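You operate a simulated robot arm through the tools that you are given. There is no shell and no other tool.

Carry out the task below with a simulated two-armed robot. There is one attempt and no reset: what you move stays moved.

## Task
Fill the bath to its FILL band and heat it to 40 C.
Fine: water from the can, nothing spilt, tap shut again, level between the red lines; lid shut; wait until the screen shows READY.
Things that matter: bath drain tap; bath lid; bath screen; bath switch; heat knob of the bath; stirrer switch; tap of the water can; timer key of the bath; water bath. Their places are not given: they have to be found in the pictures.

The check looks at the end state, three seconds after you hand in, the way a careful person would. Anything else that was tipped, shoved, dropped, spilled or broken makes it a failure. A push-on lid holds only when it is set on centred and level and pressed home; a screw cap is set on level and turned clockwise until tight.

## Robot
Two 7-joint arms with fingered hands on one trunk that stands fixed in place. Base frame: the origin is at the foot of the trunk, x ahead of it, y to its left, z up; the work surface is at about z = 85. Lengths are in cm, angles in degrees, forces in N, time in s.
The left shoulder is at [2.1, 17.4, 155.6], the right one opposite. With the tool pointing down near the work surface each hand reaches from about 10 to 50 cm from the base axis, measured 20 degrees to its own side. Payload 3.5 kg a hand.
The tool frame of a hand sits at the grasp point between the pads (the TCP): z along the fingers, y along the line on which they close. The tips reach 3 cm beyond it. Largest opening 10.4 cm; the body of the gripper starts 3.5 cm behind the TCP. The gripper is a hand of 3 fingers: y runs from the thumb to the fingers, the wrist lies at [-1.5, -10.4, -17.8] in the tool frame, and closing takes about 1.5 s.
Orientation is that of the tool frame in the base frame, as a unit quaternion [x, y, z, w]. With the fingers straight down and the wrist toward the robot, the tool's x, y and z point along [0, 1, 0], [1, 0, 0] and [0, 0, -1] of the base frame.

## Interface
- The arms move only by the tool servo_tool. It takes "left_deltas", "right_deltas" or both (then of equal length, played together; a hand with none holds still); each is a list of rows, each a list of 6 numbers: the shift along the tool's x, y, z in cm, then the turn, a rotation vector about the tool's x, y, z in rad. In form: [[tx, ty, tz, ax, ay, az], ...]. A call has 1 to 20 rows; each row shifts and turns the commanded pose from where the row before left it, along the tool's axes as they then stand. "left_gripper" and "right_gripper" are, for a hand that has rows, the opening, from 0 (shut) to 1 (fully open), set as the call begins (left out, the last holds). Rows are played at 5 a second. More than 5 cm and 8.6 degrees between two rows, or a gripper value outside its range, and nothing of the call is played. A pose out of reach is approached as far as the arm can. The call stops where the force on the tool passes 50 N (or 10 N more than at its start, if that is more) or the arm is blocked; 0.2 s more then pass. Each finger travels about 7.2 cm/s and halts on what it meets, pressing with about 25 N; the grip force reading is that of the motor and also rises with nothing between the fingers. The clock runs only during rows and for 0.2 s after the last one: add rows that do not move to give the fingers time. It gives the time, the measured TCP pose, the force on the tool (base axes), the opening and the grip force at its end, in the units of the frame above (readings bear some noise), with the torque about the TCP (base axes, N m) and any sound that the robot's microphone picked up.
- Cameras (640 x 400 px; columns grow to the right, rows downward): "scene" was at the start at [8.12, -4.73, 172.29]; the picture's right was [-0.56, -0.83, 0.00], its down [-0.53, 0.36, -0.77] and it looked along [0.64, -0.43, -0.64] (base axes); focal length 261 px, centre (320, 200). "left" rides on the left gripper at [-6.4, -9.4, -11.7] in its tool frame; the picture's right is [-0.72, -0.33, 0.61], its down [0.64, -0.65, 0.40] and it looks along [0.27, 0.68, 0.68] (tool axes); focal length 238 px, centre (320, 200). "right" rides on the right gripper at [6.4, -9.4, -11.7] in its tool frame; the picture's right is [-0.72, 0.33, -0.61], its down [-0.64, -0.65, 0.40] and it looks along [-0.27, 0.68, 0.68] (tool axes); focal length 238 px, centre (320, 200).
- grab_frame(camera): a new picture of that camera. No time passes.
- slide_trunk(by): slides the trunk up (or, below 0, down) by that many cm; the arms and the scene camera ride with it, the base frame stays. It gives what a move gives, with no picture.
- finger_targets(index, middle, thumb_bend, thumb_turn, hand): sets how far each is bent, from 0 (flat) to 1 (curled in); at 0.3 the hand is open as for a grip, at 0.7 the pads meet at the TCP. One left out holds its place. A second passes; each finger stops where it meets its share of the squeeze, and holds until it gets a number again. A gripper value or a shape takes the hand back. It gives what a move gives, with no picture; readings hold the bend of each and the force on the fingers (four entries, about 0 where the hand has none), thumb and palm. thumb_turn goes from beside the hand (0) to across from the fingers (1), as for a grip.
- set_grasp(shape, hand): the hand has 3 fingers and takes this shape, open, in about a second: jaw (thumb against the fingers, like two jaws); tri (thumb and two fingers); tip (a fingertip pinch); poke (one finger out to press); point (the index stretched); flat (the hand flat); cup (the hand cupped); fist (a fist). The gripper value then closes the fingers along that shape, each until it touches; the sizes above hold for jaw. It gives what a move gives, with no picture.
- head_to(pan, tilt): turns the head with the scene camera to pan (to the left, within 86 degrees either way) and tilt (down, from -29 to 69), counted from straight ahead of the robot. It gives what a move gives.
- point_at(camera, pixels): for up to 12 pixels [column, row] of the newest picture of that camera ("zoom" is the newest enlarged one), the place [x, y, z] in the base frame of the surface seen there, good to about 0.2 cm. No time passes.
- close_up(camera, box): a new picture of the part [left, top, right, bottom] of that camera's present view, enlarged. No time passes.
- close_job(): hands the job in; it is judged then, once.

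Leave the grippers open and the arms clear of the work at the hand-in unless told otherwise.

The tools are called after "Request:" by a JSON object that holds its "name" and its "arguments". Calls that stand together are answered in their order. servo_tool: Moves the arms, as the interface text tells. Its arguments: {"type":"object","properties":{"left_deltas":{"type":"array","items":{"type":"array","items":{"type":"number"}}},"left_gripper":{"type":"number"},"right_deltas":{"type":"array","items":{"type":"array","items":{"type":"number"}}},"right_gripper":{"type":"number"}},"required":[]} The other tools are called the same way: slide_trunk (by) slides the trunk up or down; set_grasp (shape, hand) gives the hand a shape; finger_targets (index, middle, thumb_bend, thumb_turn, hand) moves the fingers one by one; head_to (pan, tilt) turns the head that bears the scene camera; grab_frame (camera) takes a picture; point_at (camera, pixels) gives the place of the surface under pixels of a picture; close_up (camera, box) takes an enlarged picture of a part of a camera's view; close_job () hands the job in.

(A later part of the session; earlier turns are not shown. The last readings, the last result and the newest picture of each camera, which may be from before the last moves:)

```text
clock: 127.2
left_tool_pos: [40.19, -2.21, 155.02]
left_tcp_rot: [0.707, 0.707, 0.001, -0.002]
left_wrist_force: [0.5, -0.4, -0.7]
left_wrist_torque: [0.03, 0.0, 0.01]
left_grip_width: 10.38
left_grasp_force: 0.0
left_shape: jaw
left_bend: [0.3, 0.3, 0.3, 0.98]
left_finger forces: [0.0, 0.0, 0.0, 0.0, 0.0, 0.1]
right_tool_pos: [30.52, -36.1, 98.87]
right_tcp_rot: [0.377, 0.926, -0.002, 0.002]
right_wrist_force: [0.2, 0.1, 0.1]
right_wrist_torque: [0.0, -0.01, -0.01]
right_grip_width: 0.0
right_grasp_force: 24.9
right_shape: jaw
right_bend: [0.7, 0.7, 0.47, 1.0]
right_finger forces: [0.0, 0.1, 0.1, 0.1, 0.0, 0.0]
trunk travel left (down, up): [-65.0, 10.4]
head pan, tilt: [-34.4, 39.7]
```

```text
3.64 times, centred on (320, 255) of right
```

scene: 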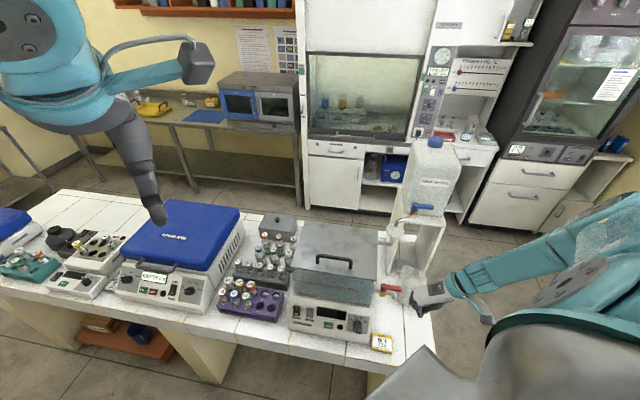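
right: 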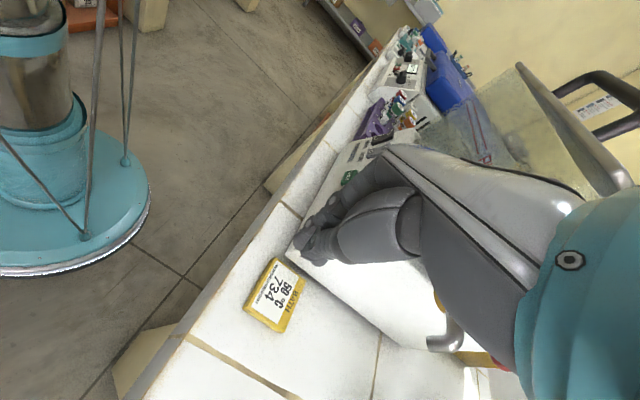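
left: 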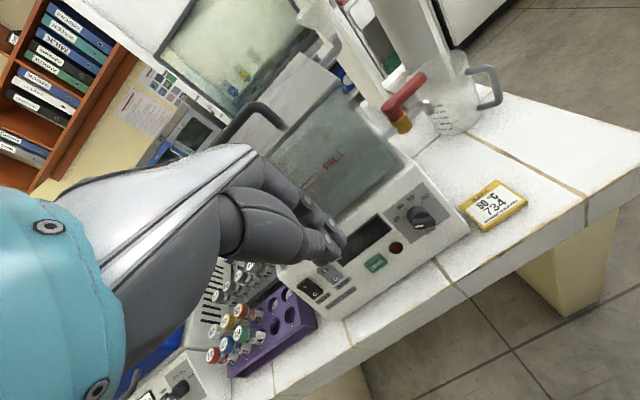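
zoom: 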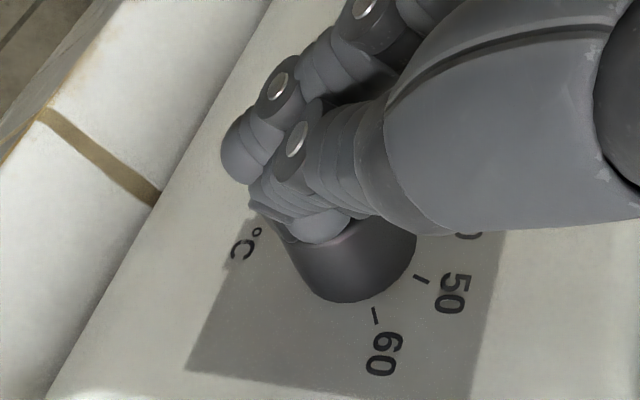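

I'll press down in small steps and watch the vertical force.

Request:
{"name": "servo_tool", "arguments": {"right_deltas": [[0, 0, 0.3, 0, 0, 0], [0, 0, 0.2, 0, 0, 0], [0, 0, 0, 0, 0, 0]]}}

Request:
{"name": "servo_tool", "arguments": {"right_deltas": [[0, 0, 0.2, 0, 0, 0], [0, 0, 0, 0, 0, 0]]}}

Request:
{"name": "close_up", "arguments": {"camera": "right", "box": [260, 200, 380, 310]}}

Request:
{"name": "close_up", "arguments": {"camera": "scene", "box": [345, 290, 395, 335]}}

```text
clock: 128.0
left_tool_pos: [40.18, -2.06, 155.26]
left_tcp_rot: [0.706, 0.708, 0.001, -0.003]
left_wrist_force: [0.5, 0.7, 0.7]
left_wrist_torque: [-0.03, 0.05, -0.01]
left_grip_width: 10.39
left_grasp_force: 0.0
left_shape: jaw
left_bend: [0.3, 0.3, 0.3, 0.98]
left_finger forces: [0.1, 0.0, 0.0, 0.0, 0.1, 0.1]
right_tool_pos: [30.59, -36.12, 98.31]
right_tcp_rot: [0.378, 0.926, -0.001, 0.003]
right_wrist_force: [-4.5, -2.7, 20.5]
right_wrist_torque: [-0.02, -0.17, -0.02]
right_grip_width: 0.01
right_grasp_force: 24.9
right_shape: jaw
right_bend: [0.7, 0.7, 0.47, 1.0]
right_finger forces: [0.0, 11.0, 0.1, 0.1, 0.0, 0.0]
trunk travel left (down, up): [-65.0, 10.4]
head pan, tilt: [-34.4, 39.7]
```

```text
clock: 128.6
left_tool_pos: [39.95, -2.16, 155.29]
left_tcp_rot: [0.706, 0.708, 0.0, -0.002]
left_wrist_force: [0.5, -0.1, 0.3]
left_wrist_torque: [0.0, -0.01, -0.03]
left_grip_width: 10.39
left_grasp_force: 0.1
left_shape: jaw
left_bend: [0.3, 0.3, 0.3, 0.98]
left_finger forces: [0.0, 0.0, 0.0, 0.0, 0.0, 0.0]
right_tool_pos: [30.53, -36.19, 98.13]
right_tcp_rot: [0.379, 0.926, -0.002, 0.003]
right_wrist_force: [-4.1, -10.4, 27.0]
right_wrist_torque: [-0.15, -0.3, -0.18]
right_grip_width: 0.0
right_grasp_force: 24.9
right_shape: jaw
right_bend: [0.7, 0.7, 0.47, 1.0]
right_finger forces: [0.1, 19.2, 0.0, 0.0, 0.0, 0.0]
trunk travel left (down, up): [-65.0, 10.4]
head pan, tilt: [-34.4, 39.7]
```

```text
3.64 times, centred on (320, 255) of right
```

zoom: 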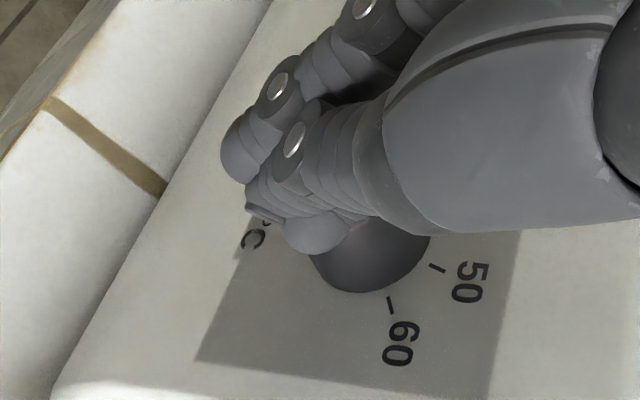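

```text
8.89 times, centred on (370, 312) of scene
```

zoom: 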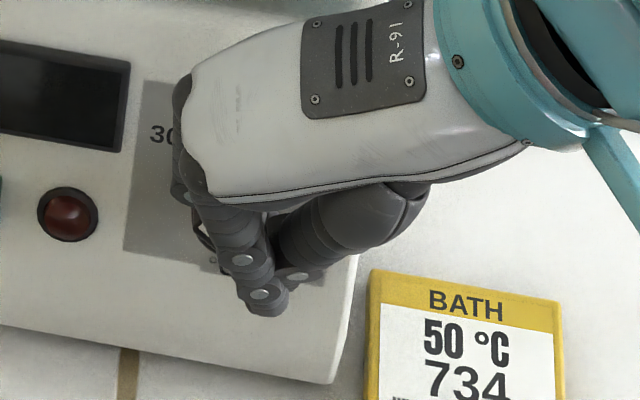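

27 N but little turning, so the lever arm is too short here. I'll lift, shift 0.4 cm to the right for more leverage, and press again.

Request:
{"name": "servo_tool", "arguments": {"right_deltas": [[0, 0, -0.8, 0, 0, 0], [0, -0.4, 0, 0, 0, 0], [0, 0, 0.5, 0, 0, 0], [0, 0, 0.3, 0, 0, 0], [0, 0, 0, 0, 0, 0]]}}

Request:
{"name": "close_up", "arguments": {"camera": "scene", "box": [345, 290, 395, 335]}}

```text
clock: 129.8
left_tool_pos: [40.05, -2.17, 155.1]
left_tcp_rot: [0.707, 0.707, 0.0, -0.002]
left_wrist_force: [1.1, -0.2, -0.7]
left_wrist_torque: [-0.01, -0.01, 0.02]
left_grip_width: 10.41
left_grasp_force: 0.1
left_shape: jaw
left_bend: [0.3, 0.3, 0.3, 0.98]
left_finger forces: [0.0, 0.1, 0.0, 0.1, 0.1, 0.1]
right_tool_pos: [30.13, -36.27, 98.25]
right_tcp_rot: [0.377, 0.926, -0.002, 0.002]
right_wrist_force: [-2.4, -2.1, 8.6]
right_wrist_torque: [0.0, -0.14, 0.0]
right_grip_width: 0.0
right_grasp_force: 25.2
right_shape: jaw
right_bend: [0.7, 0.7, 0.47, 1.0]
right_finger forces: [0.0, 7.7, 0.0, 0.2, 0.0, 0.0]
trunk travel left (down, up): [-65.0, 10.4]
head pan, tilt: [-34.4, 39.7]
```

```text
8.89 times, centred on (370, 312) of scene
```

zoom: 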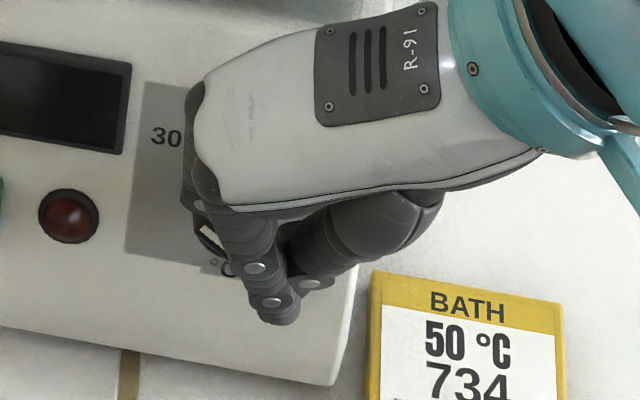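

Contact with 8.6 N. I'll press 0.2 cm at a time.

Request:
{"name": "servo_tool", "arguments": {"right_deltas": [[0, 0, 0.2, 0, 0, 0], [0, 0, 0, 0, 0, 0]]}}

Request:
{"name": "servo_tool", "arguments": {"right_deltas": [[0, 0, 0.2, 0, 0, 0], [0, 0, 0, 0, 0, 0]]}}

Request:
{"name": "close_up", "arguments": {"camera": "scene", "box": [345, 290, 395, 335]}}

Request:
{"name": "close_up", "arguments": {"camera": "right", "box": [260, 200, 380, 310]}}

```text
clock: 130.4
left_tool_pos: [40.1, -2.11, 155.13]
left_tcp_rot: [0.707, 0.707, 0.0, -0.003]
left_wrist_force: [-0.1, 0.8, -0.8]
left_wrist_torque: [0.0, 0.0, 0.0]
left_grip_width: 10.35
left_grasp_force: 0.2
left_shape: jaw
left_bend: [0.3, 0.3, 0.3, 0.98]
left_finger forces: [0.0, 0.0, 0.1, 0.0, 0.1, 0.1]
right_tool_pos: [30.33, -36.37, 98.07]
right_tcp_rot: [0.379, 0.926, -0.001, 0.001]
right_wrist_force: [-2.8, -6.7, 21.1]
right_wrist_torque: [-0.07, -0.3, -0.12]
right_grip_width: 0.01
right_grasp_force: 24.7
right_shape: jaw
right_bend: [0.7, 0.7, 0.47, 1.0]
right_finger forces: [0.1, 18.4, 0.0, 0.1, 0.1, 0.1]
trunk travel left (down, up): [-65.0, 10.4]
head pan, tilt: [-34.4, 39.7]
```

```text
clock: 131.0
left_tool_pos: [40.06, -2.27, 154.98]
left_tcp_rot: [0.707, 0.708, 0.0, -0.003]
left_wrist_force: [-0.3, -0.3, 0.4]
left_wrist_torque: [0.0, 0.0, 0.02]
left_grip_width: 10.36
left_grasp_force: 0.0
left_shape: jaw
left_bend: [0.3, 0.3, 0.3, 0.98]
left_finger forces: [0.0, 0.1, 0.0, 0.0, 0.0, 0.0]
right_tool_pos: [30.16, -36.57, 97.64]
right_tcp_rot: [0.379, 0.926, -0.004, 0.002]
right_wrist_force: [-3.5, -15.5, 19.6]
right_wrist_torque: [-0.22, -0.38, -0.28]
right_grip_width: 0.01
right_grasp_force: 24.8
right_shape: jaw
right_bend: [0.7, 0.7, 0.47, 1.0]
right_finger forces: [0.1, 24.8, 0.0, 0.1, 0.0, 0.1]
trunk travel left (down, up): [-65.0, 10.4]
head pan, tilt: [-34.4, 39.7]
```

```text
8.89 times, centred on (370, 312) of scene
```

zoom: 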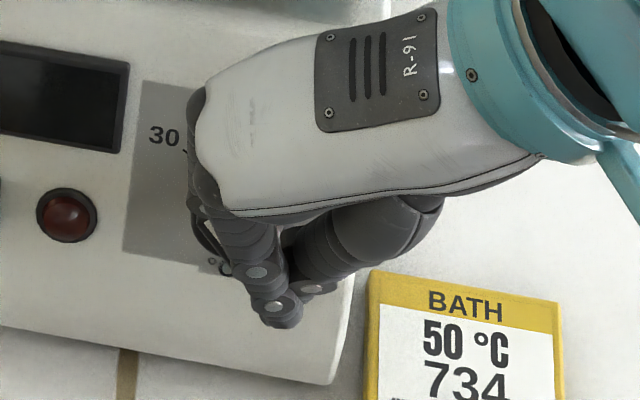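

```text
3.64 times, centred on (320, 255) of right
```

zoom: 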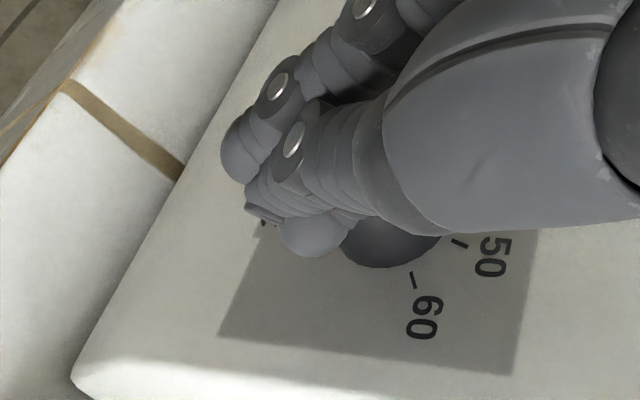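

It seems to be yielding. I'll lift off and look at the pointer.

Request:
{"name": "servo_tool", "arguments": {"right_deltas": [[0, 0, -1.5, 0, 0, 0], [0, -2.5, -1.0, 0, 0, 0], [0, -3.0, 0, 0, 0, 0]]}}

Request:
{"name": "close_up", "arguments": {"camera": "scene", "box": [345, 290, 395, 335]}}

```text
clock: 131.8
left_tool_pos: [40.19, -2.15, 155.1]
left_tcp_rot: [0.707, 0.708, 0.0, -0.002]
left_wrist_force: [-0.1, -0.2, 0.2]
left_wrist_torque: [-0.02, -0.02, -0.02]
left_grip_width: 10.36
left_grasp_force: 0.0
left_shape: jaw
left_bend: [0.3, 0.3, 0.3, 0.98]
left_finger forces: [0.0, 0.0, 0.0, 0.0, 0.0, 0.0]
right_tool_pos: [26.35, -40.2, 100.21]
right_tcp_rot: [0.377, 0.926, 0.0, 0.002]
right_wrist_force: [-0.5, 0.6, -0.1]
right_wrist_torque: [0.03, -0.04, -0.03]
right_grip_width: 0.0
right_grasp_force: 24.5
right_shape: jaw
right_bend: [0.7, 0.7, 0.47, 1.0]
right_finger forces: [0.0, 0.0, 0.0, 0.0, 0.0, 0.0]
trunk travel left (down, up): [-65.0, 10.4]
head pan, tilt: [-34.4, 39.7]
```

```text
8.89 times, centred on (370, 312) of scene
```

zoom: 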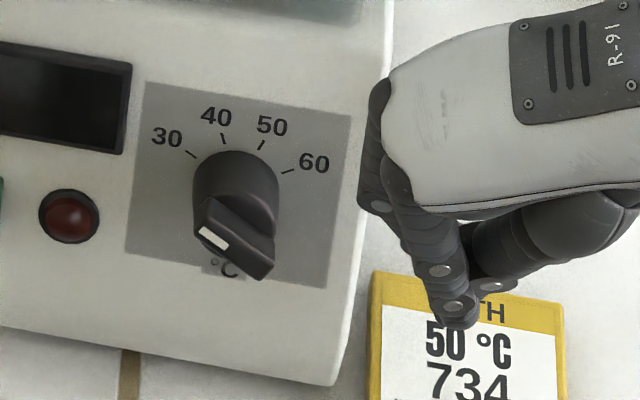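

The finger slid off without turning it (still about 149°). The sideways push is the one that works, and in this posture the scene camera can watch it. I'll lower beside the bar's right end and push left in small steps.

Request:
{"name": "servo_tool", "arguments": {"right_deltas": [[0, 0, 1.9, 0, 0, 0], [0, 0, 1.8, 0, 0, 0], [0, 2.0, 0, 0, 0, 0], [0, 1.9, 0, 0, 0, 0]]}}

Request:
{"name": "close_up", "arguments": {"camera": "scene", "box": [345, 290, 395, 335]}}

Request:
{"name": "close_up", "arguments": {"camera": "right", "box": [260, 200, 380, 310]}}

```text
clock: 132.8
left_tool_pos: [40.12, -2.13, 155.14]
left_tcp_rot: [0.706, 0.708, 0.0, -0.002]
left_wrist_force: [0.6, -0.2, 0.5]
left_wrist_torque: [0.02, 0.0, -0.02]
left_grip_width: 10.37
left_grasp_force: 0.0
left_shape: jaw
left_bend: [0.3, 0.3, 0.3, 0.98]
left_finger forces: [0.0, 0.1, 0.1, 0.0, 0.0, 0.0]
right_tool_pos: [29.04, -37.58, 96.48]
right_tcp_rot: [0.378, 0.926, 0.0, 0.001]
right_wrist_force: [0.7, -0.1, -0.6]
right_wrist_torque: [-0.02, 0.01, -0.07]
right_grip_width: 0.0
right_grasp_force: 25.2
right_shape: jaw
right_bend: [0.7, 0.7, 0.47, 1.0]
right_finger forces: [0.0, 0.4, 0.0, 0.0, 0.0, 0.0]
trunk travel left (down, up): [-65.0, 10.4]
head pan, tilt: [-34.4, 39.7]
```

```text
8.89 times, centred on (370, 312) of scene
```

zoom: 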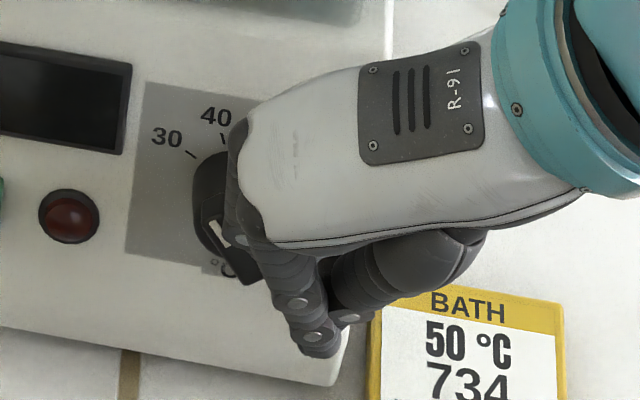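

```text
3.64 times, centred on (320, 255) of right
```

zoom: 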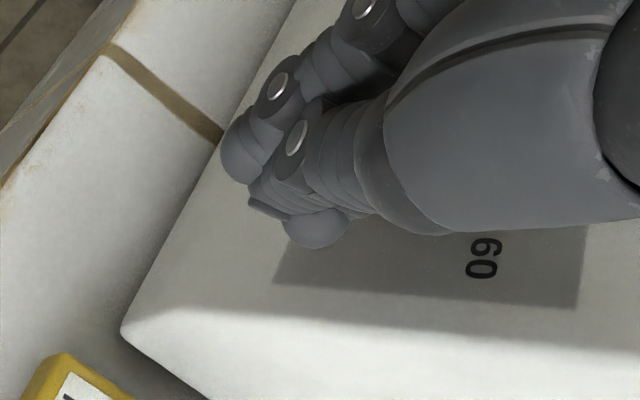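

The visible part of the bar looks changed. I'll zoom in closely.

Request:
{"name": "close_up", "arguments": {"camera": "scene", "box": [360, 300, 382, 326]}}

```text
15.38 times, centred on (371, 313) of scene
```

zoom: 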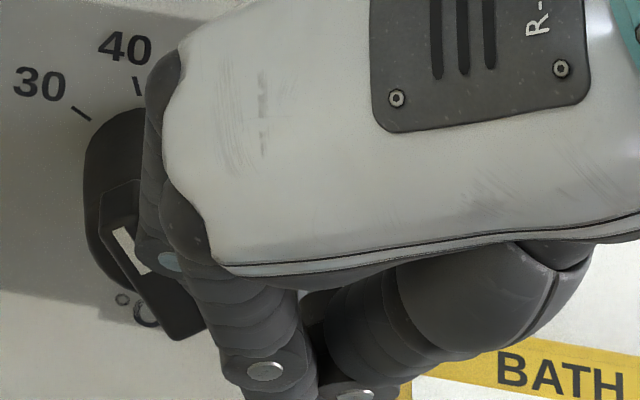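

The pointer is now at about 120° (37.5 °C), so 40 needs 10° more. I'll push 0.1 cm and check.

Request:
{"name": "servo_tool", "arguments": {"right_deltas": [[0, 0.1, 0, 0, 0, 0], [0, 0, 0, 0, 0, 0]]}}

Request:
{"name": "close_up", "arguments": {"camera": "scene", "box": [360, 300, 382, 326]}}

Request:
{"name": "servo_tool", "arguments": {"right_deltas": [[0, 0.1, 0, 0, 0, 0], [0, 0, 0, 0, 0, 0]]}}

Request:
{"name": "close_up", "arguments": {"camera": "scene", "box": [360, 300, 382, 326]}}

```text
clock: 133.4
left_tool_pos: [40.14, -2.16, 155.08]
left_tcp_rot: [0.706, 0.708, 0.0, -0.003]
left_wrist_force: [-0.4, 0.4, -0.6]
left_wrist_torque: [0.02, 0.0, 0.05]
left_grip_width: 10.39
left_grasp_force: 0.1
left_shape: jaw
left_bend: [0.3, 0.3, 0.3, 0.98]
left_finger forces: [0.1, 0.0, 0.0, 0.0, 0.0, 0.0]
right_tool_pos: [29.12, -37.32, 96.37]
right_tcp_rot: [0.378, 0.926, -0.001, 0.001]
right_wrist_force: [-0.9, -0.2, 0.1]
right_wrist_torque: [-0.03, 0.01, -0.02]
right_grip_width: 0.0
right_grasp_force: 25.1
right_shape: jaw
right_bend: [0.7, 0.7, 0.47, 1.0]
right_finger forces: [0.0, 1.2, 0.1, 0.0, 0.0, 0.0]
trunk travel left (down, up): [-65.0, 10.4]
head pan, tilt: [-34.4, 39.7]
```

```text
15.38 times, centred on (371, 313) of scene
```

zoom: 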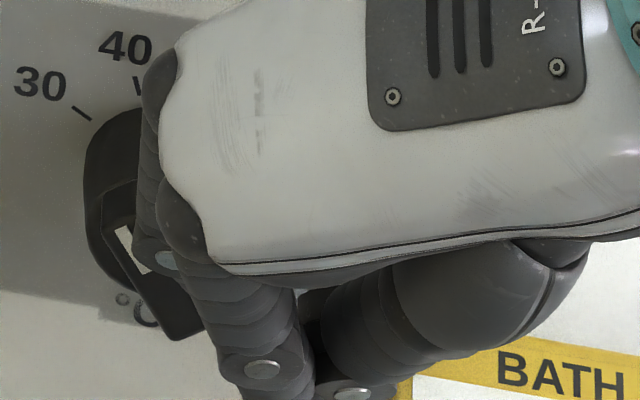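

```text
clock: 134.0
left_tool_pos: [40.16, -2.25, 155.18]
left_tcp_rot: [0.707, 0.707, -0.001, -0.003]
left_wrist_force: [0.5, -0.3, -1.2]
left_wrist_torque: [0.0, -0.01, -0.01]
left_grip_width: 10.38
left_grasp_force: 0.1
left_shape: jaw
left_bend: [0.3, 0.3, 0.3, 0.98]
left_finger forces: [0.0, 0.0, 0.0, 0.0, 0.1, 0.0]
right_tool_pos: [29.16, -37.44, 96.54]
right_tcp_rot: [0.378, 0.926, -0.002, 0.001]
right_wrist_force: [-2.9, -1.5, 1.5]
right_wrist_torque: [0.01, -0.05, 0.01]
right_grip_width: 0.02
right_grasp_force: 25.2
right_shape: jaw
right_bend: [0.7, 0.7, 0.47, 1.0]
right_finger forces: [0.1, 3.5, 0.1, 0.0, 0.1, 0.1]
trunk travel left (down, up): [-65.0, 10.4]
head pan, tilt: [-34.4, 39.7]
```

```text
15.38 times, centred on (371, 313) of scene
```

zoom: 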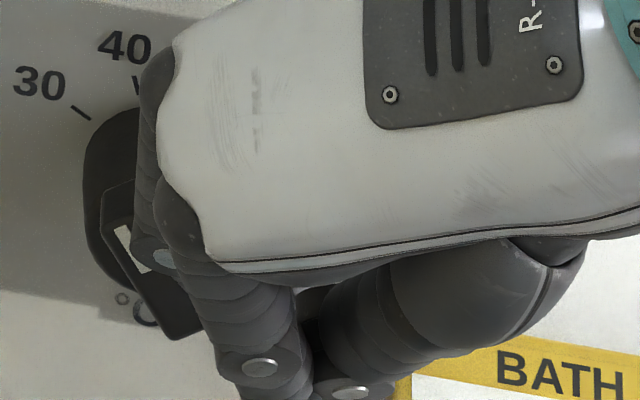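

Slight movement. Two more 0.1 cm steps.

Request:
{"name": "servo_tool", "arguments": {"right_deltas": [[0, 0.1, 0, 0, 0, 0], [0, 0, 0, 0, 0, 0]]}}

Request:
{"name": "close_up", "arguments": {"camera": "scene", "box": [360, 300, 382, 326]}}

Request:
{"name": "servo_tool", "arguments": {"right_deltas": [[0, 0.1, 0, 0, 0, 0], [0, 0, 0, 0, 0, 0]]}}

Request:
{"name": "close_up", "arguments": {"camera": "scene", "box": [360, 300, 382, 326]}}

```text
clock: 134.6
left_tool_pos: [40.1, -2.24, 155.09]
left_tcp_rot: [0.707, 0.708, 0.0, -0.002]
left_wrist_force: [-0.3, -1.0, -0.7]
left_wrist_torque: [0.0, -0.01, 0.0]
left_grip_width: 10.38
left_grasp_force: 0.1
left_shape: jaw
left_bend: [0.3, 0.3, 0.3, 0.98]
left_finger forces: [0.0, 0.0, 0.0, 0.0, 0.0, 0.1]
right_tool_pos: [29.24, -37.32, 96.43]
right_tcp_rot: [0.377, 0.926, -0.001, 0.002]
right_wrist_force: [-5.0, -3.7, 2.0]
right_wrist_torque: [0.03, -0.03, 0.0]
right_grip_width: 0.01
right_grasp_force: 24.7
right_shape: jaw
right_bend: [0.7, 0.7, 0.47, 1.0]
right_finger forces: [0.1, 6.3, 0.0, 0.1, 0.0, 0.0]
trunk travel left (down, up): [-65.0, 10.4]
head pan, tilt: [-34.4, 39.7]
```

```text
15.38 times, centred on (371, 313) of scene
```

zoom: 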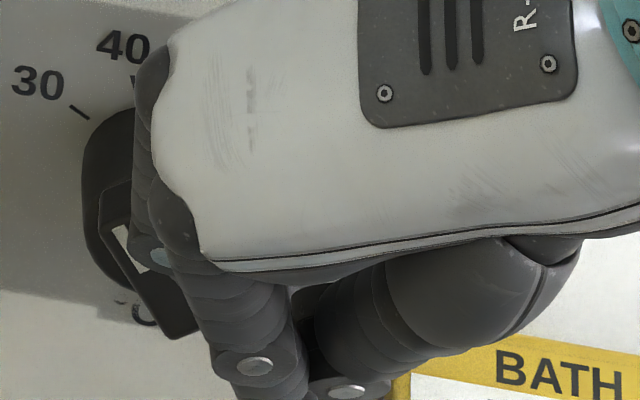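

```text
clock: 135.2
left_tool_pos: [40.13, -2.23, 155.09]
left_tcp_rot: [0.706, 0.708, -0.001, -0.003]
left_wrist_force: [0.0, 0.4, 0.5]
left_wrist_torque: [-0.04, 0.04, 0.02]
left_grip_width: 10.4
left_grasp_force: 0.0
left_shape: jaw
left_bend: [0.3, 0.3, 0.3, 0.98]
left_finger forces: [0.0, 0.0, 0.0, 0.0, 0.1, 0.0]
right_tool_pos: [29.35, -37.37, 96.48]
right_tcp_rot: [0.379, 0.926, -0.002, 0.001]
right_wrist_force: [-8.3, -7.2, 6.5]
right_wrist_torque: [0.0, -0.13, -0.1]
right_grip_width: 0.0
right_grasp_force: 25.3
right_shape: jaw
right_bend: [0.7, 0.7, 0.47, 1.0]
right_finger forces: [0.1, 12.1, 0.0, 0.1, 0.0, 0.1]
trunk travel left (down, up): [-65.0, 10.4]
head pan, tilt: [-34.4, 39.7]
```

```text
15.38 times, centred on (371, 313) of scene
```

zoom: 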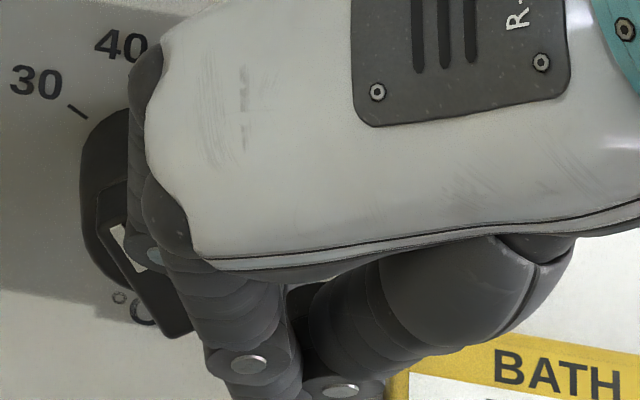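

The force rises without turning, so the finger is probably bearing on the knob's round base. I'll release, move 0.6 cm away from the panel so only the bar is touched, and push again.

Request:
{"name": "servo_tool", "arguments": {"right_deltas": [[0, -0.6, 0, 0, 0, 0], [0.6, 0, 0, 0, 0, 0], [0, 0.4, 0, 0, 0, 0], [0, 0, 0, 0, 0, 0]]}}

Request:
{"name": "servo_tool", "arguments": {"right_deltas": [[0, 0.15, 0, 0, 0, 0], [0, 0, 0, 0, 0, 0]]}}

Request:
{"name": "close_up", "arguments": {"camera": "scene", "box": [358, 300, 384, 328]}}

```text
clock: 136.2
left_tool_pos: [40.17, -2.09, 155.14]
left_tcp_rot: [0.707, 0.708, 0.0, -0.002]
left_wrist_force: [-0.7, 0.3, 0.1]
left_wrist_torque: [0.03, 0.01, 0.01]
left_grip_width: 10.37
left_grasp_force: 0.2
left_shape: jaw
left_bend: [0.3, 0.3, 0.3, 0.98]
left_finger forces: [0.1, 0.0, 0.1, 0.0, 0.1, 0.1]
right_tool_pos: [28.8, -36.82, 96.48]
right_tcp_rot: [0.378, 0.926, -0.001, 0.001]
right_wrist_force: [-4.2, -0.9, 1.5]
right_wrist_torque: [0.02, -0.04, 0.0]
right_grip_width: 0.0
right_grasp_force: 25.0
right_shape: jaw
right_bend: [0.7, 0.7, 0.47, 1.0]
right_finger forces: [0.0, 4.2, 0.0, 0.0, 0.1, 0.1]
trunk travel left (down, up): [-65.0, 10.4]
head pan, tilt: [-34.4, 39.7]
```

```text
clock: 136.8
left_tool_pos: [40.23, -2.13, 155.26]
left_tcp_rot: [0.707, 0.707, 0.0, -0.002]
left_wrist_force: [-0.8, 0.7, 0.6]
left_wrist_torque: [0.0, -0.02, 0.03]
left_grip_width: 10.35
left_grasp_force: 0.1
left_shape: jaw
left_bend: [0.3, 0.3, 0.3, 0.98]
left_finger forces: [0.0, 0.0, 0.0, 0.0, 0.1, 0.0]
right_tool_pos: [28.76, -36.84, 96.45]
right_tcp_rot: [0.378, 0.926, -0.001, 0.001]
right_wrist_force: [-7.3, -3.0, 2.1]
right_wrist_torque: [-0.01, -0.04, -0.04]
right_grip_width: 0.01
right_grasp_force: 24.7
right_shape: jaw
right_bend: [0.7, 0.7, 0.47, 1.0]
right_finger forces: [0.0, 7.0, 0.0, 0.0, 0.1, 0.1]
trunk travel left (down, up): [-65.0, 10.4]
head pan, tilt: [-34.4, 39.7]
```

```text
14.29 times, centred on (371, 314) of scene
```

zoom: 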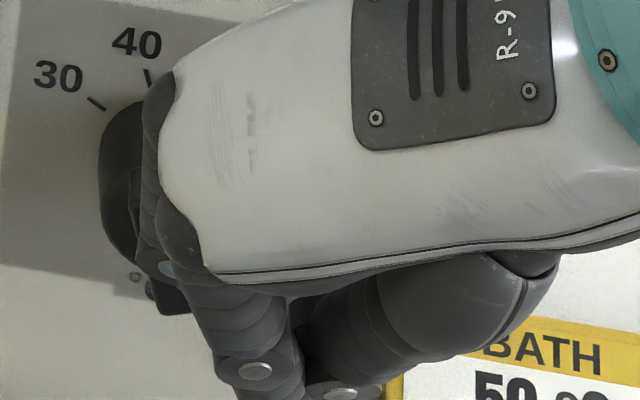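

The bar has turned to about 105–110°. I'll retreat straight to the right and check precisely.

Request:
{"name": "servo_tool", "arguments": {"right_deltas": [[0, -0.5, 0, 0, 0, 0], [0.3, -2.0, 0, 0, 0, 0], [0, -3.0, 0, 0, 0, 0]]}}

Request:
{"name": "close_up", "arguments": {"camera": "scene", "box": [345, 290, 395, 335]}}

Request:
{"name": "close_up", "arguments": {"camera": "scene", "box": [358, 300, 384, 328]}}

```text
clock: 137.6
left_tool_pos: [40.12, -2.26, 155.14]
left_tcp_rot: [0.707, 0.707, 0.001, -0.003]
left_wrist_force: [0.2, -0.4, -0.6]
left_wrist_torque: [0.0, 0.01, 0.02]
left_grip_width: 10.38
left_grasp_force: 0.0
left_shape: jaw
left_bend: [0.3, 0.3, 0.3, 0.98]
left_finger forces: [0.0, 0.0, 0.0, 0.0, 0.1, 0.0]
right_tool_pos: [24.92, -40.59, 96.4]
right_tcp_rot: [0.377, 0.926, -0.001, -0.001]
right_wrist_force: [-0.9, -0.4, -0.1]
right_wrist_torque: [0.01, 0.0, 0.03]
right_grip_width: 0.0
right_grasp_force: 25.0
right_shape: jaw
right_bend: [0.7, 0.7, 0.48, 1.0]
right_finger forces: [0.0, 0.0, 0.0, 0.0, 0.0, 0.0]
trunk travel left (down, up): [-65.0, 10.4]
head pan, tilt: [-34.4, 39.7]
```

```text
8.89 times, centred on (370, 312) of scene
```

zoom: 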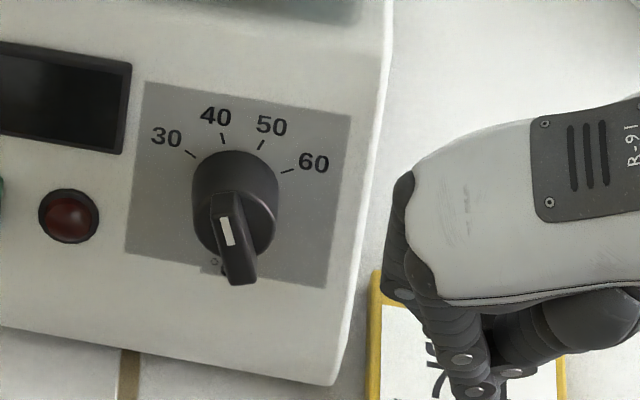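

```text
14.29 times, centred on (371, 314) of scene
```

zoom: 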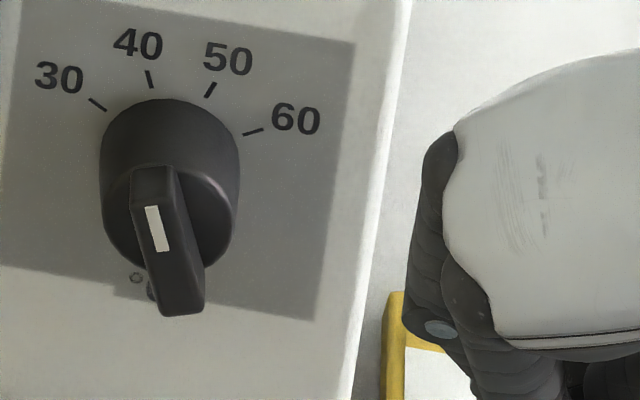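

The pointer now reads about 108.5° against the 40 tick's 111°, so it's at 40 within about half a degree. Next is the HEAT switch. I'll zoom in and measure it.

Request:
{"name": "close_up", "arguments": {"camera": "scene", "box": [285, 280, 345, 325]}}

Request:
{"name": "point_at", "arguments": {"camera": "zoom", "pixels": [[100, 130], [100, 170], [95, 110], [100, 190], [60, 150], [140, 150], [185, 160], [190, 190], [100, 150], [250, 170], [50, 110], [50, 190]]}}

```text
8.89 times, centred on (315, 302) of scene
```

zoom: 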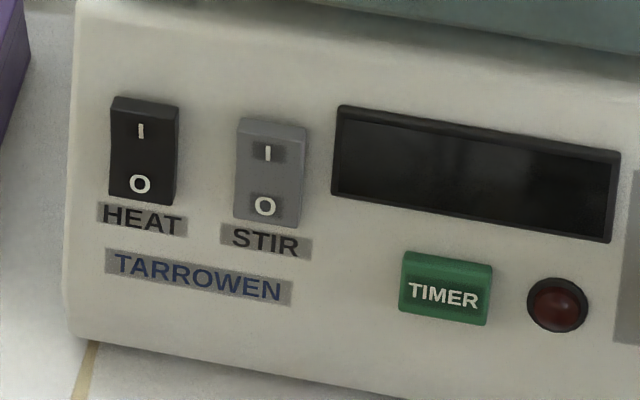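

```text
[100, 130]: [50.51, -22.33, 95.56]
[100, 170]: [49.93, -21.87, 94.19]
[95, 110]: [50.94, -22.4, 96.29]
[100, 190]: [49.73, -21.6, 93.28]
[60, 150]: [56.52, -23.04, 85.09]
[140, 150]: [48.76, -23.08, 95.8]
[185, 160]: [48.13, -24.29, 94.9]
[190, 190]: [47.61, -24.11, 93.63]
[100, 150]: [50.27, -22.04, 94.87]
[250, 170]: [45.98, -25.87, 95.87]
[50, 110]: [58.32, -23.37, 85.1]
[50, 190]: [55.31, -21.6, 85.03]
```

I'll sample points on the HEAT rocker itself: the I, the O and its edges.

Request:
{"name": "point_at", "arguments": {"camera": "zoom", "pixels": [[140, 120], [140, 140], [140, 165], [140, 183], [140, 198], [145, 103], [115, 150], [172, 155], [267, 150], [265, 205], [445, 285], [555, 305]]}}

Request:
{"name": "close_up", "arguments": {"camera": "scene", "box": [290, 285, 320, 310]}}

```text
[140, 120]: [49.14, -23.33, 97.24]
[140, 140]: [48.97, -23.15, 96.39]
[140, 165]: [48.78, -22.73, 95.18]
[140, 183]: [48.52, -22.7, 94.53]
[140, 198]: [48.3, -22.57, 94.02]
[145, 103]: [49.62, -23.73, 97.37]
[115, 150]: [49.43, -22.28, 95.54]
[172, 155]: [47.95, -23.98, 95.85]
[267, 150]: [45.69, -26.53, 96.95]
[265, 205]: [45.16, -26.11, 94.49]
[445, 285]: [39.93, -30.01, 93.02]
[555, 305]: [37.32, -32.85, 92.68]
```

```text
16.00 times, centred on (305, 298) of scene
```

zoom: 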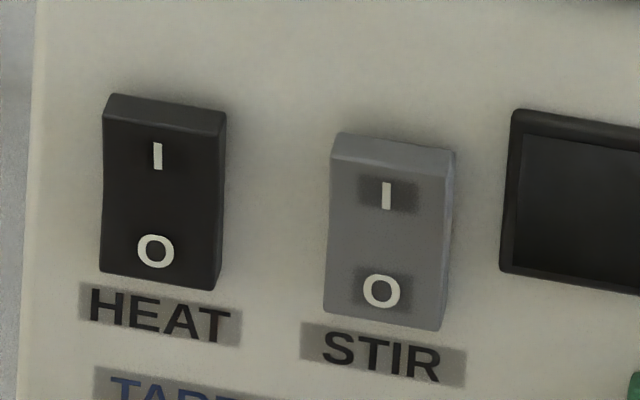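

The I half stands out more than the O half, so HEAT is off. I'll move the hand along in front of the bath to the HEAT switch, staying about 9 cm off the panel.

Request:
{"name": "servo_tool", "arguments": {"right_deltas": [[1.2, 0, -3.3, 0, 0, 0], [1.2, 0, -3.3, 0, 0, 0], [0, 4.2, 0, 0, 0, 0], [0, 4.2, 0, 0, 0, 0], [0, 4.2, 0, 0, 0, 0], [0, 4.2, 0, 0, 0, 0], [0, 4.2, 0, 0, 0, 0], [0, 4.2, 0, 0, 0, 0], [0, 3.8, 0, 0, 0, 0]]}}

Request:
{"name": "grab_frame", "arguments": {"camera": "scene"}}

Request:
{"name": "grab_frame", "arguments": {"camera": "right"}}

```text
clock: 139.6
left_tool_pos: [40.26, -1.98, 155.03]
left_tcp_rot: [0.706, 0.708, -0.001, -0.003]
left_wrist_force: [-0.1, 0.6, 0.3]
left_wrist_torque: [0.0, -0.01, -0.01]
left_grip_width: 10.39
left_grasp_force: 0.0
left_shape: jaw
left_bend: [0.3, 0.3, 0.3, 0.98]
left_finger forces: [0.0, 0.0, 0.1, 0.1, 0.0, 0.0]
right_tool_pos: [43.87, -17.98, 103.1]
right_tcp_rot: [0.378, 0.926, -0.002, 0.002]
right_wrist_force: [0.7, 0.7, 0.2]
right_wrist_torque: [0.03, 0.03, -0.01]
right_grip_width: 0.02
right_grasp_force: 25.4
right_shape: jaw
right_bend: [0.7, 0.7, 0.48, 1.0]
right_finger forces: [0.0, 0.0, 0.0, 0.0, 0.1, 0.0]
trunk travel left (down, up): [-65.0, 10.4]
head pan, tilt: [-34.4, 39.7]
```

```text
taken
```

scene: 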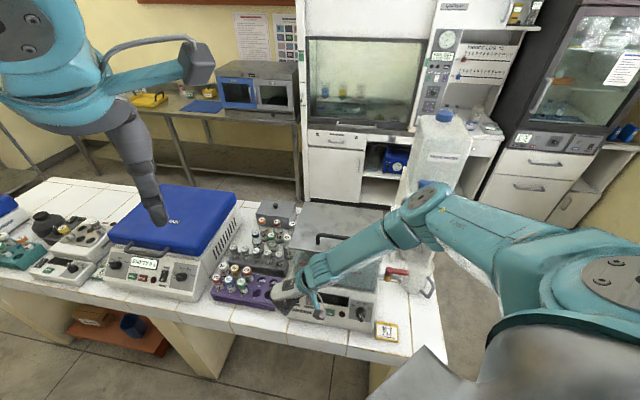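

```text
taken
```

right: 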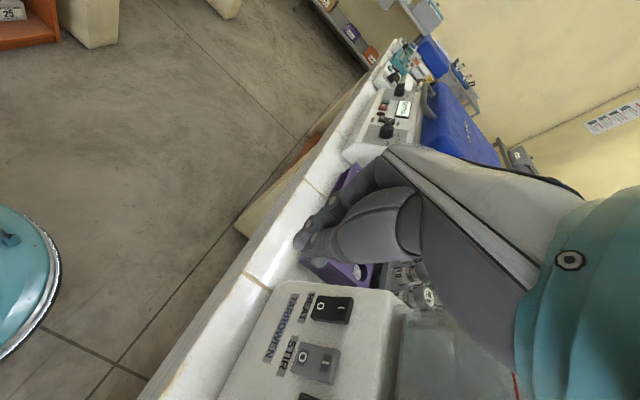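

The hand is in front of the HEAT switch. I'll tilt it 30° so the fingertip points toward the panel, then check.

Request:
{"name": "servo_tool", "arguments": {"right_deltas": [[0, 0, 0, 0, -0.131, 0], [0, 0, 0, 0, -0.131, 0], [0, 0, 0, 0, -0.131, 0], [0, 0, 0, 0, -0.131, 0], [0, -0.35, 0, 0, 0, 0]]}}

Request:
{"name": "close_up", "arguments": {"camera": "right", "box": [220, 160, 420, 340]}}

Request:
{"name": "close_up", "arguments": {"camera": "scene", "box": [250, 240, 370, 340]}}

```text
clock: 140.8
left_tool_pos: [40.26, -2.2, 155.11]
left_tcp_rot: [0.707, 0.707, -0.001, -0.003]
left_wrist_force: [-0.7, -0.3, -0.3]
left_wrist_torque: [-0.02, 0.03, -0.01]
left_grip_width: 10.38
left_grasp_force: 0.1
left_shape: jaw
left_bend: [0.3, 0.3, 0.3, 0.98]
left_finger forces: [0.1, 0.0, 0.1, 0.0, 0.1, 0.0]
right_tool_pos: [43.16, -18.34, 103.03]
right_tcp_rot: [0.365, 0.894, -0.099, 0.242]
right_wrist_force: [-0.8, -0.5, -0.3]
right_wrist_torque: [-0.01, 0.01, 0.01]
right_grip_width: 0.0
right_grasp_force: 24.9
right_shape: jaw
right_bend: [0.7, 0.7, 0.48, 1.0]
right_finger forces: [0.1, 0.0, 0.0, 0.1, 0.1, 0.0]
trunk travel left (down, up): [-65.0, 10.4]
head pan, tilt: [-34.4, 39.7]
```

```text
2.22 times, centred on (320, 250) of right
```

zoom: 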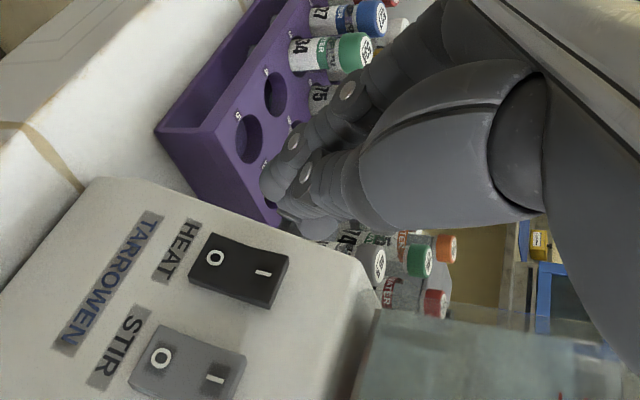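

```text
4.00 times, centred on (310, 290) of scene
```

zoom: 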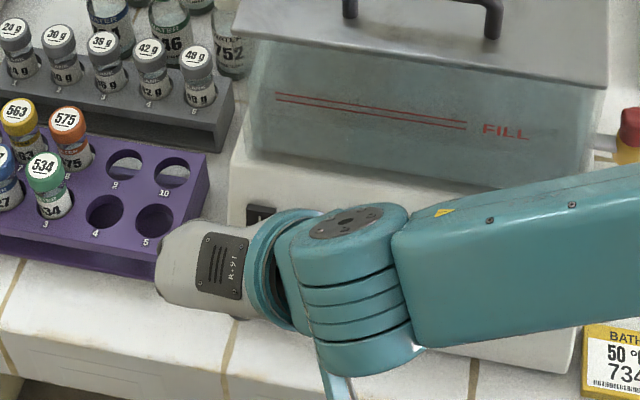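

Tilted as planned. I'll read the fingertip positions relative to the rocker.

Request:
{"name": "point_at", "arguments": {"camera": "zoom", "pixels": [[265, 185], [275, 205], [290, 215], [310, 230], [330, 235], [280, 175], [320, 215], [238, 258], [262, 272], [240, 285], [275, 260], [215, 255]]}}

```text
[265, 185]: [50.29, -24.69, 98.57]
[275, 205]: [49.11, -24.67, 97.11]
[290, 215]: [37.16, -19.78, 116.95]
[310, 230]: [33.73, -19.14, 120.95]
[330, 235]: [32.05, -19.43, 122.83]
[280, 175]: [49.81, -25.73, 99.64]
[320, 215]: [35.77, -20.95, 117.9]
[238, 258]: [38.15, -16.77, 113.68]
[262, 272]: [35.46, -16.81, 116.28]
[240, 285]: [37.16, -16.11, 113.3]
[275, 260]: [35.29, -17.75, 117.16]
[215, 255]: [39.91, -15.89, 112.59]
```

That sampled the wrong zoom (the newest was the scene's). I'll repeat with the right camera's zoom.

Request:
{"name": "close_up", "arguments": {"camera": "right", "box": [220, 160, 420, 340]}}

Request:
{"name": "point_at", "arguments": {"camera": "zoom", "pixels": [[265, 185], [275, 205], [290, 215], [310, 230], [330, 235], [280, 175], [320, 215], [262, 272], [215, 257], [240, 285], [275, 260], [340, 240]]}}

```text
2.22 times, centred on (320, 250) of right
```

zoom: 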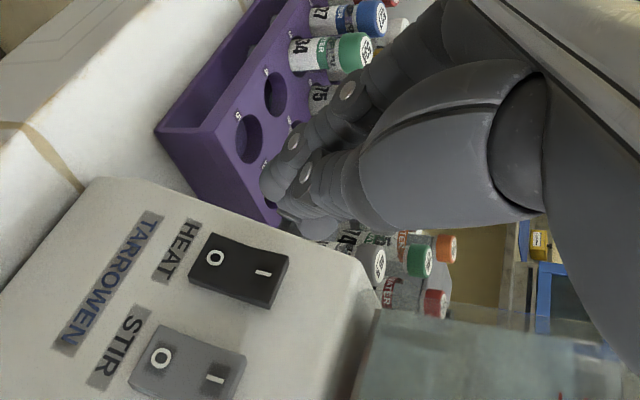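

```text
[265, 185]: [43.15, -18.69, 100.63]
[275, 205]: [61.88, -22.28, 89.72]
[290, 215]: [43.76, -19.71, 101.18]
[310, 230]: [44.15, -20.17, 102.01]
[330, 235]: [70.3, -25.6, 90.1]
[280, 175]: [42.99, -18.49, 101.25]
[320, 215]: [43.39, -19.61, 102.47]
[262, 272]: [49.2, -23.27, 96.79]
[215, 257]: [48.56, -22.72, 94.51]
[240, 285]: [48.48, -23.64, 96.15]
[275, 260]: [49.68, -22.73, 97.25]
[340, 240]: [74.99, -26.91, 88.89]
```

The middle fingertip is 2 cm ahead and 1.3 cm below the TCP. I'll bring it to about 1.3 cm in front of the I half.

Request:
{"name": "servo_tool", "arguments": {"right_deltas": [[-0.85, 0.3, 2.63, 0, 0, 0], [-0.85, 0.3, 2.63, 0, 0, 0]]}}

Request:
{"name": "close_up", "arguments": {"camera": "right", "box": [220, 160, 420, 340]}}

Request:
{"name": "point_at", "arguments": {"camera": "zoom", "pixels": [[265, 190], [290, 215], [310, 230], [300, 220], [325, 235], [320, 215]]}}

```text
clock: 141.4
left_tool_pos: [40.23, -2.05, 155.13]
left_tcp_rot: [0.706, 0.708, 0.0, -0.004]
left_wrist_force: [0.5, 0.1, 0.5]
left_wrist_torque: [0.06, -0.04, 0.03]
left_grip_width: 10.38
left_grasp_force: 0.1
left_shape: jaw
left_bend: [0.3, 0.3, 0.3, 0.98]
left_finger forces: [0.0, 0.0, 0.0, 0.1, 0.0, 0.0]
right_tool_pos: [46.71, -20.86, 99.38]
right_tcp_rot: [0.365, 0.894, -0.099, 0.241]
right_wrist_force: [-0.7, -0.1, 0.7]
right_wrist_torque: [0.02, 0.01, -0.01]
right_grip_width: 0.03
right_grasp_force: 25.4
right_shape: jaw
right_bend: [0.7, 0.7, 0.48, 1.0]
right_finger forces: [0.1, 0.0, 0.1, 0.0, 0.0, 0.1]
trunk travel left (down, up): [-65.0, 10.4]
head pan, tilt: [-34.4, 39.7]
```

```text
2.22 times, centred on (320, 250) of right
```

zoom: 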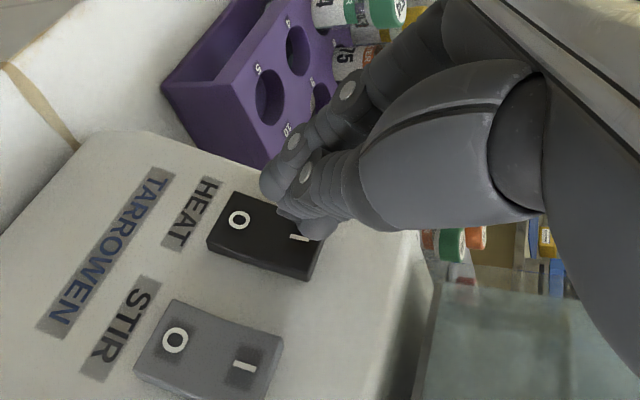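

```text
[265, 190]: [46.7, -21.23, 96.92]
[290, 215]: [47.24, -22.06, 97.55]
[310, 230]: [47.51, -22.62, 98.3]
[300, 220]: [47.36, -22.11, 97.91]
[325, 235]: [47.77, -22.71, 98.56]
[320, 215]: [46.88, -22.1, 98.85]
```

Well lined up: the fingertip covers the "I". I'll press toward the panel in small steps.

Request:
{"name": "servo_tool", "arguments": {"right_deltas": [[-0.167, 0, 0.249, 0, 0, 0], [-0.167, 0, 0.249, 0, 0, 0], [-0.167, 0, 0.249, 0, 0, 0], [-0.167, 0, 0.249, 0, 0, 0]]}}

Request:
{"name": "close_up", "arguments": {"camera": "right", "box": [220, 160, 420, 340]}}

Request:
{"name": "close_up", "arguments": {"camera": "scene", "box": [280, 270, 400, 340]}}

```text
clock: 142.4
left_tool_pos: [40.09, -2.11, 155.12]
left_tcp_rot: [0.707, 0.707, 0.0, -0.003]
left_wrist_force: [0.1, -0.5, 0.6]
left_wrist_torque: [0.0, -0.02, 0.02]
left_grip_width: 10.36
left_grasp_force: 0.0
left_shape: jaw
left_bend: [0.3, 0.3, 0.3, 0.98]
left_finger forces: [0.0, 0.1, 0.0, 0.0, 0.0, 0.0]
right_tool_pos: [47.37, -21.52, 98.83]
right_tcp_rot: [0.365, 0.894, -0.1, 0.241]
right_wrist_force: [-2.4, 0.8, 1.2]
right_wrist_torque: [-0.03, 0.01, -0.01]
right_grip_width: 0.01
right_grasp_force: 25.0
right_shape: jaw
right_bend: [0.7, 0.7, 0.48, 1.0]
right_finger forces: [0.1, 0.1, 0.0, 0.0, 0.1, 0.0]
trunk travel left (down, up): [-65.0, 10.4]
head pan, tilt: [-34.4, 39.7]
```

```text
2.22 times, centred on (320, 250) of right
```

zoom: 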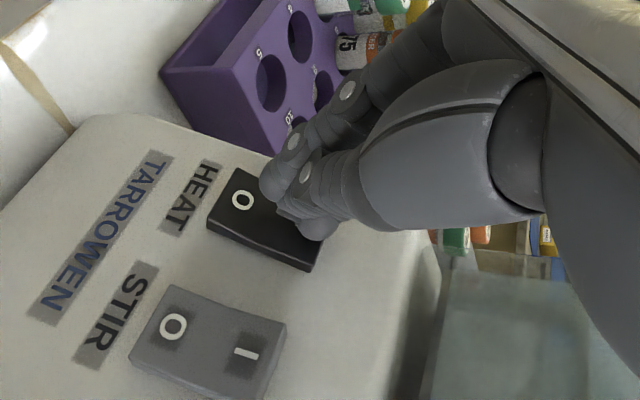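

```text
5.33 times, centred on (340, 305) of scene
```

zoom: 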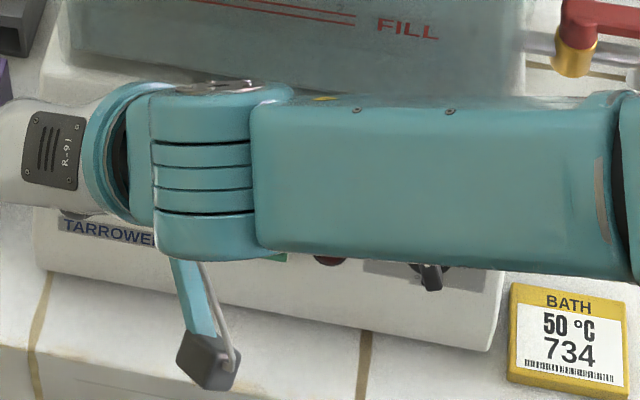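

Contact starts (2.6 N). I'll press further until the switch gives.

Request:
{"name": "servo_tool", "arguments": {"right_deltas": [[-0.111, 0, 0.166, 0, 0, 0], [-0.111, 0, 0.166, 0, 0, 0], [-0.111, 0, 0.166, 0, 0, 0]]}}

Request:
{"name": "close_up", "arguments": {"camera": "right", "box": [220, 160, 420, 340]}}

```text
clock: 143.2
left_tool_pos: [39.76, -1.93, 155.19]
left_tcp_rot: [0.707, 0.707, 0.0, -0.001]
left_wrist_force: [-0.3, 0.2, -0.3]
left_wrist_torque: [0.0, 0.03, -0.03]
left_grip_width: 10.37
left_grasp_force: 0.1
left_shape: jaw
left_bend: [0.3, 0.3, 0.3, 0.98]
left_finger forces: [0.0, 0.0, 0.0, 0.1, 0.0, 0.0]
right_tool_pos: [47.44, -21.46, 98.74]
right_tcp_rot: [0.365, 0.894, -0.098, 0.242]
right_wrist_force: [-16.6, 10.1, 13.3]
right_wrist_torque: [-0.15, 0.07, -0.21]
right_grip_width: 0.0
right_grasp_force: 24.8
right_shape: jaw
right_bend: [0.7, 0.7, 0.48, 1.0]
right_finger forces: [0.0, 59.7, 0.1, 0.1, 0.0, 0.1]
trunk travel left (down, up): [-65.0, 10.4]
head pan, tilt: [-34.4, 39.7]
```

```text
2.22 times, centred on (320, 250) of right
```

zoom: 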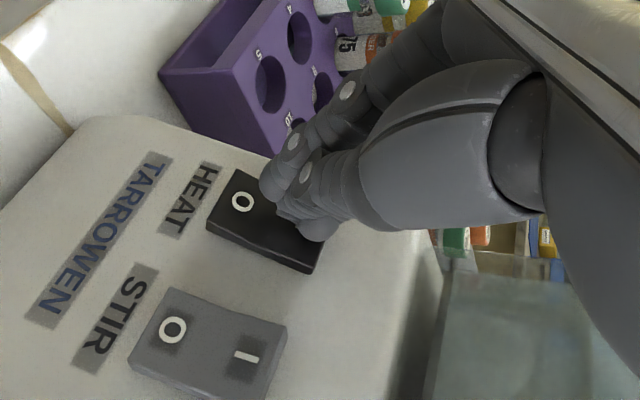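

About 23 N but no click yet. I'll press a little more.

Request:
{"name": "servo_tool", "arguments": {"right_deltas": [[-0.111, 0, 0.166, 0, 0, 0], [-0.111, 0, 0.166, 0, 0, 0]]}}

Request:
{"name": "close_up", "arguments": {"camera": "right", "box": [240, 180, 360, 280]}}

```text
clock: 143.8
left_tool_pos: [39.57, -1.69, 155.31]
left_tcp_rot: [0.706, 0.708, 0.0, 0.0]
left_wrist_force: [0.7, 0.1, -0.2]
left_wrist_torque: [-0.03, -0.01, 0.0]
left_grip_width: 10.39
left_grasp_force: 0.0
left_shape: jaw
left_bend: [0.3, 0.3, 0.3, 0.98]
left_finger forces: [0.0, 0.0, 0.1, 0.0, 0.0, 0.0]
right_tool_pos: [47.54, -21.46, 98.79]
right_tcp_rot: [0.363, 0.894, -0.096, 0.243]
right_wrist_force: [-32.0, 21.1, 23.9]
right_wrist_torque: [-0.18, 0.15, -0.43]
right_grip_width: 0.01
right_grasp_force: 24.8
right_shape: jaw
right_bend: [0.7, 0.7, 0.48, 1.0]
right_finger forces: [0.0, 98.8, 0.1, 0.0, 0.1, 0.0]
trunk travel left (down, up): [-65.0, 10.4]
head pan, tilt: [-34.4, 39.7]
```

```text
4.00 times, centred on (300, 230) of right
```

zoom: 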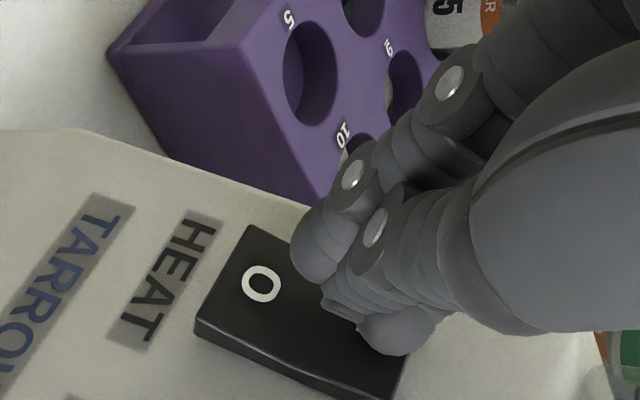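

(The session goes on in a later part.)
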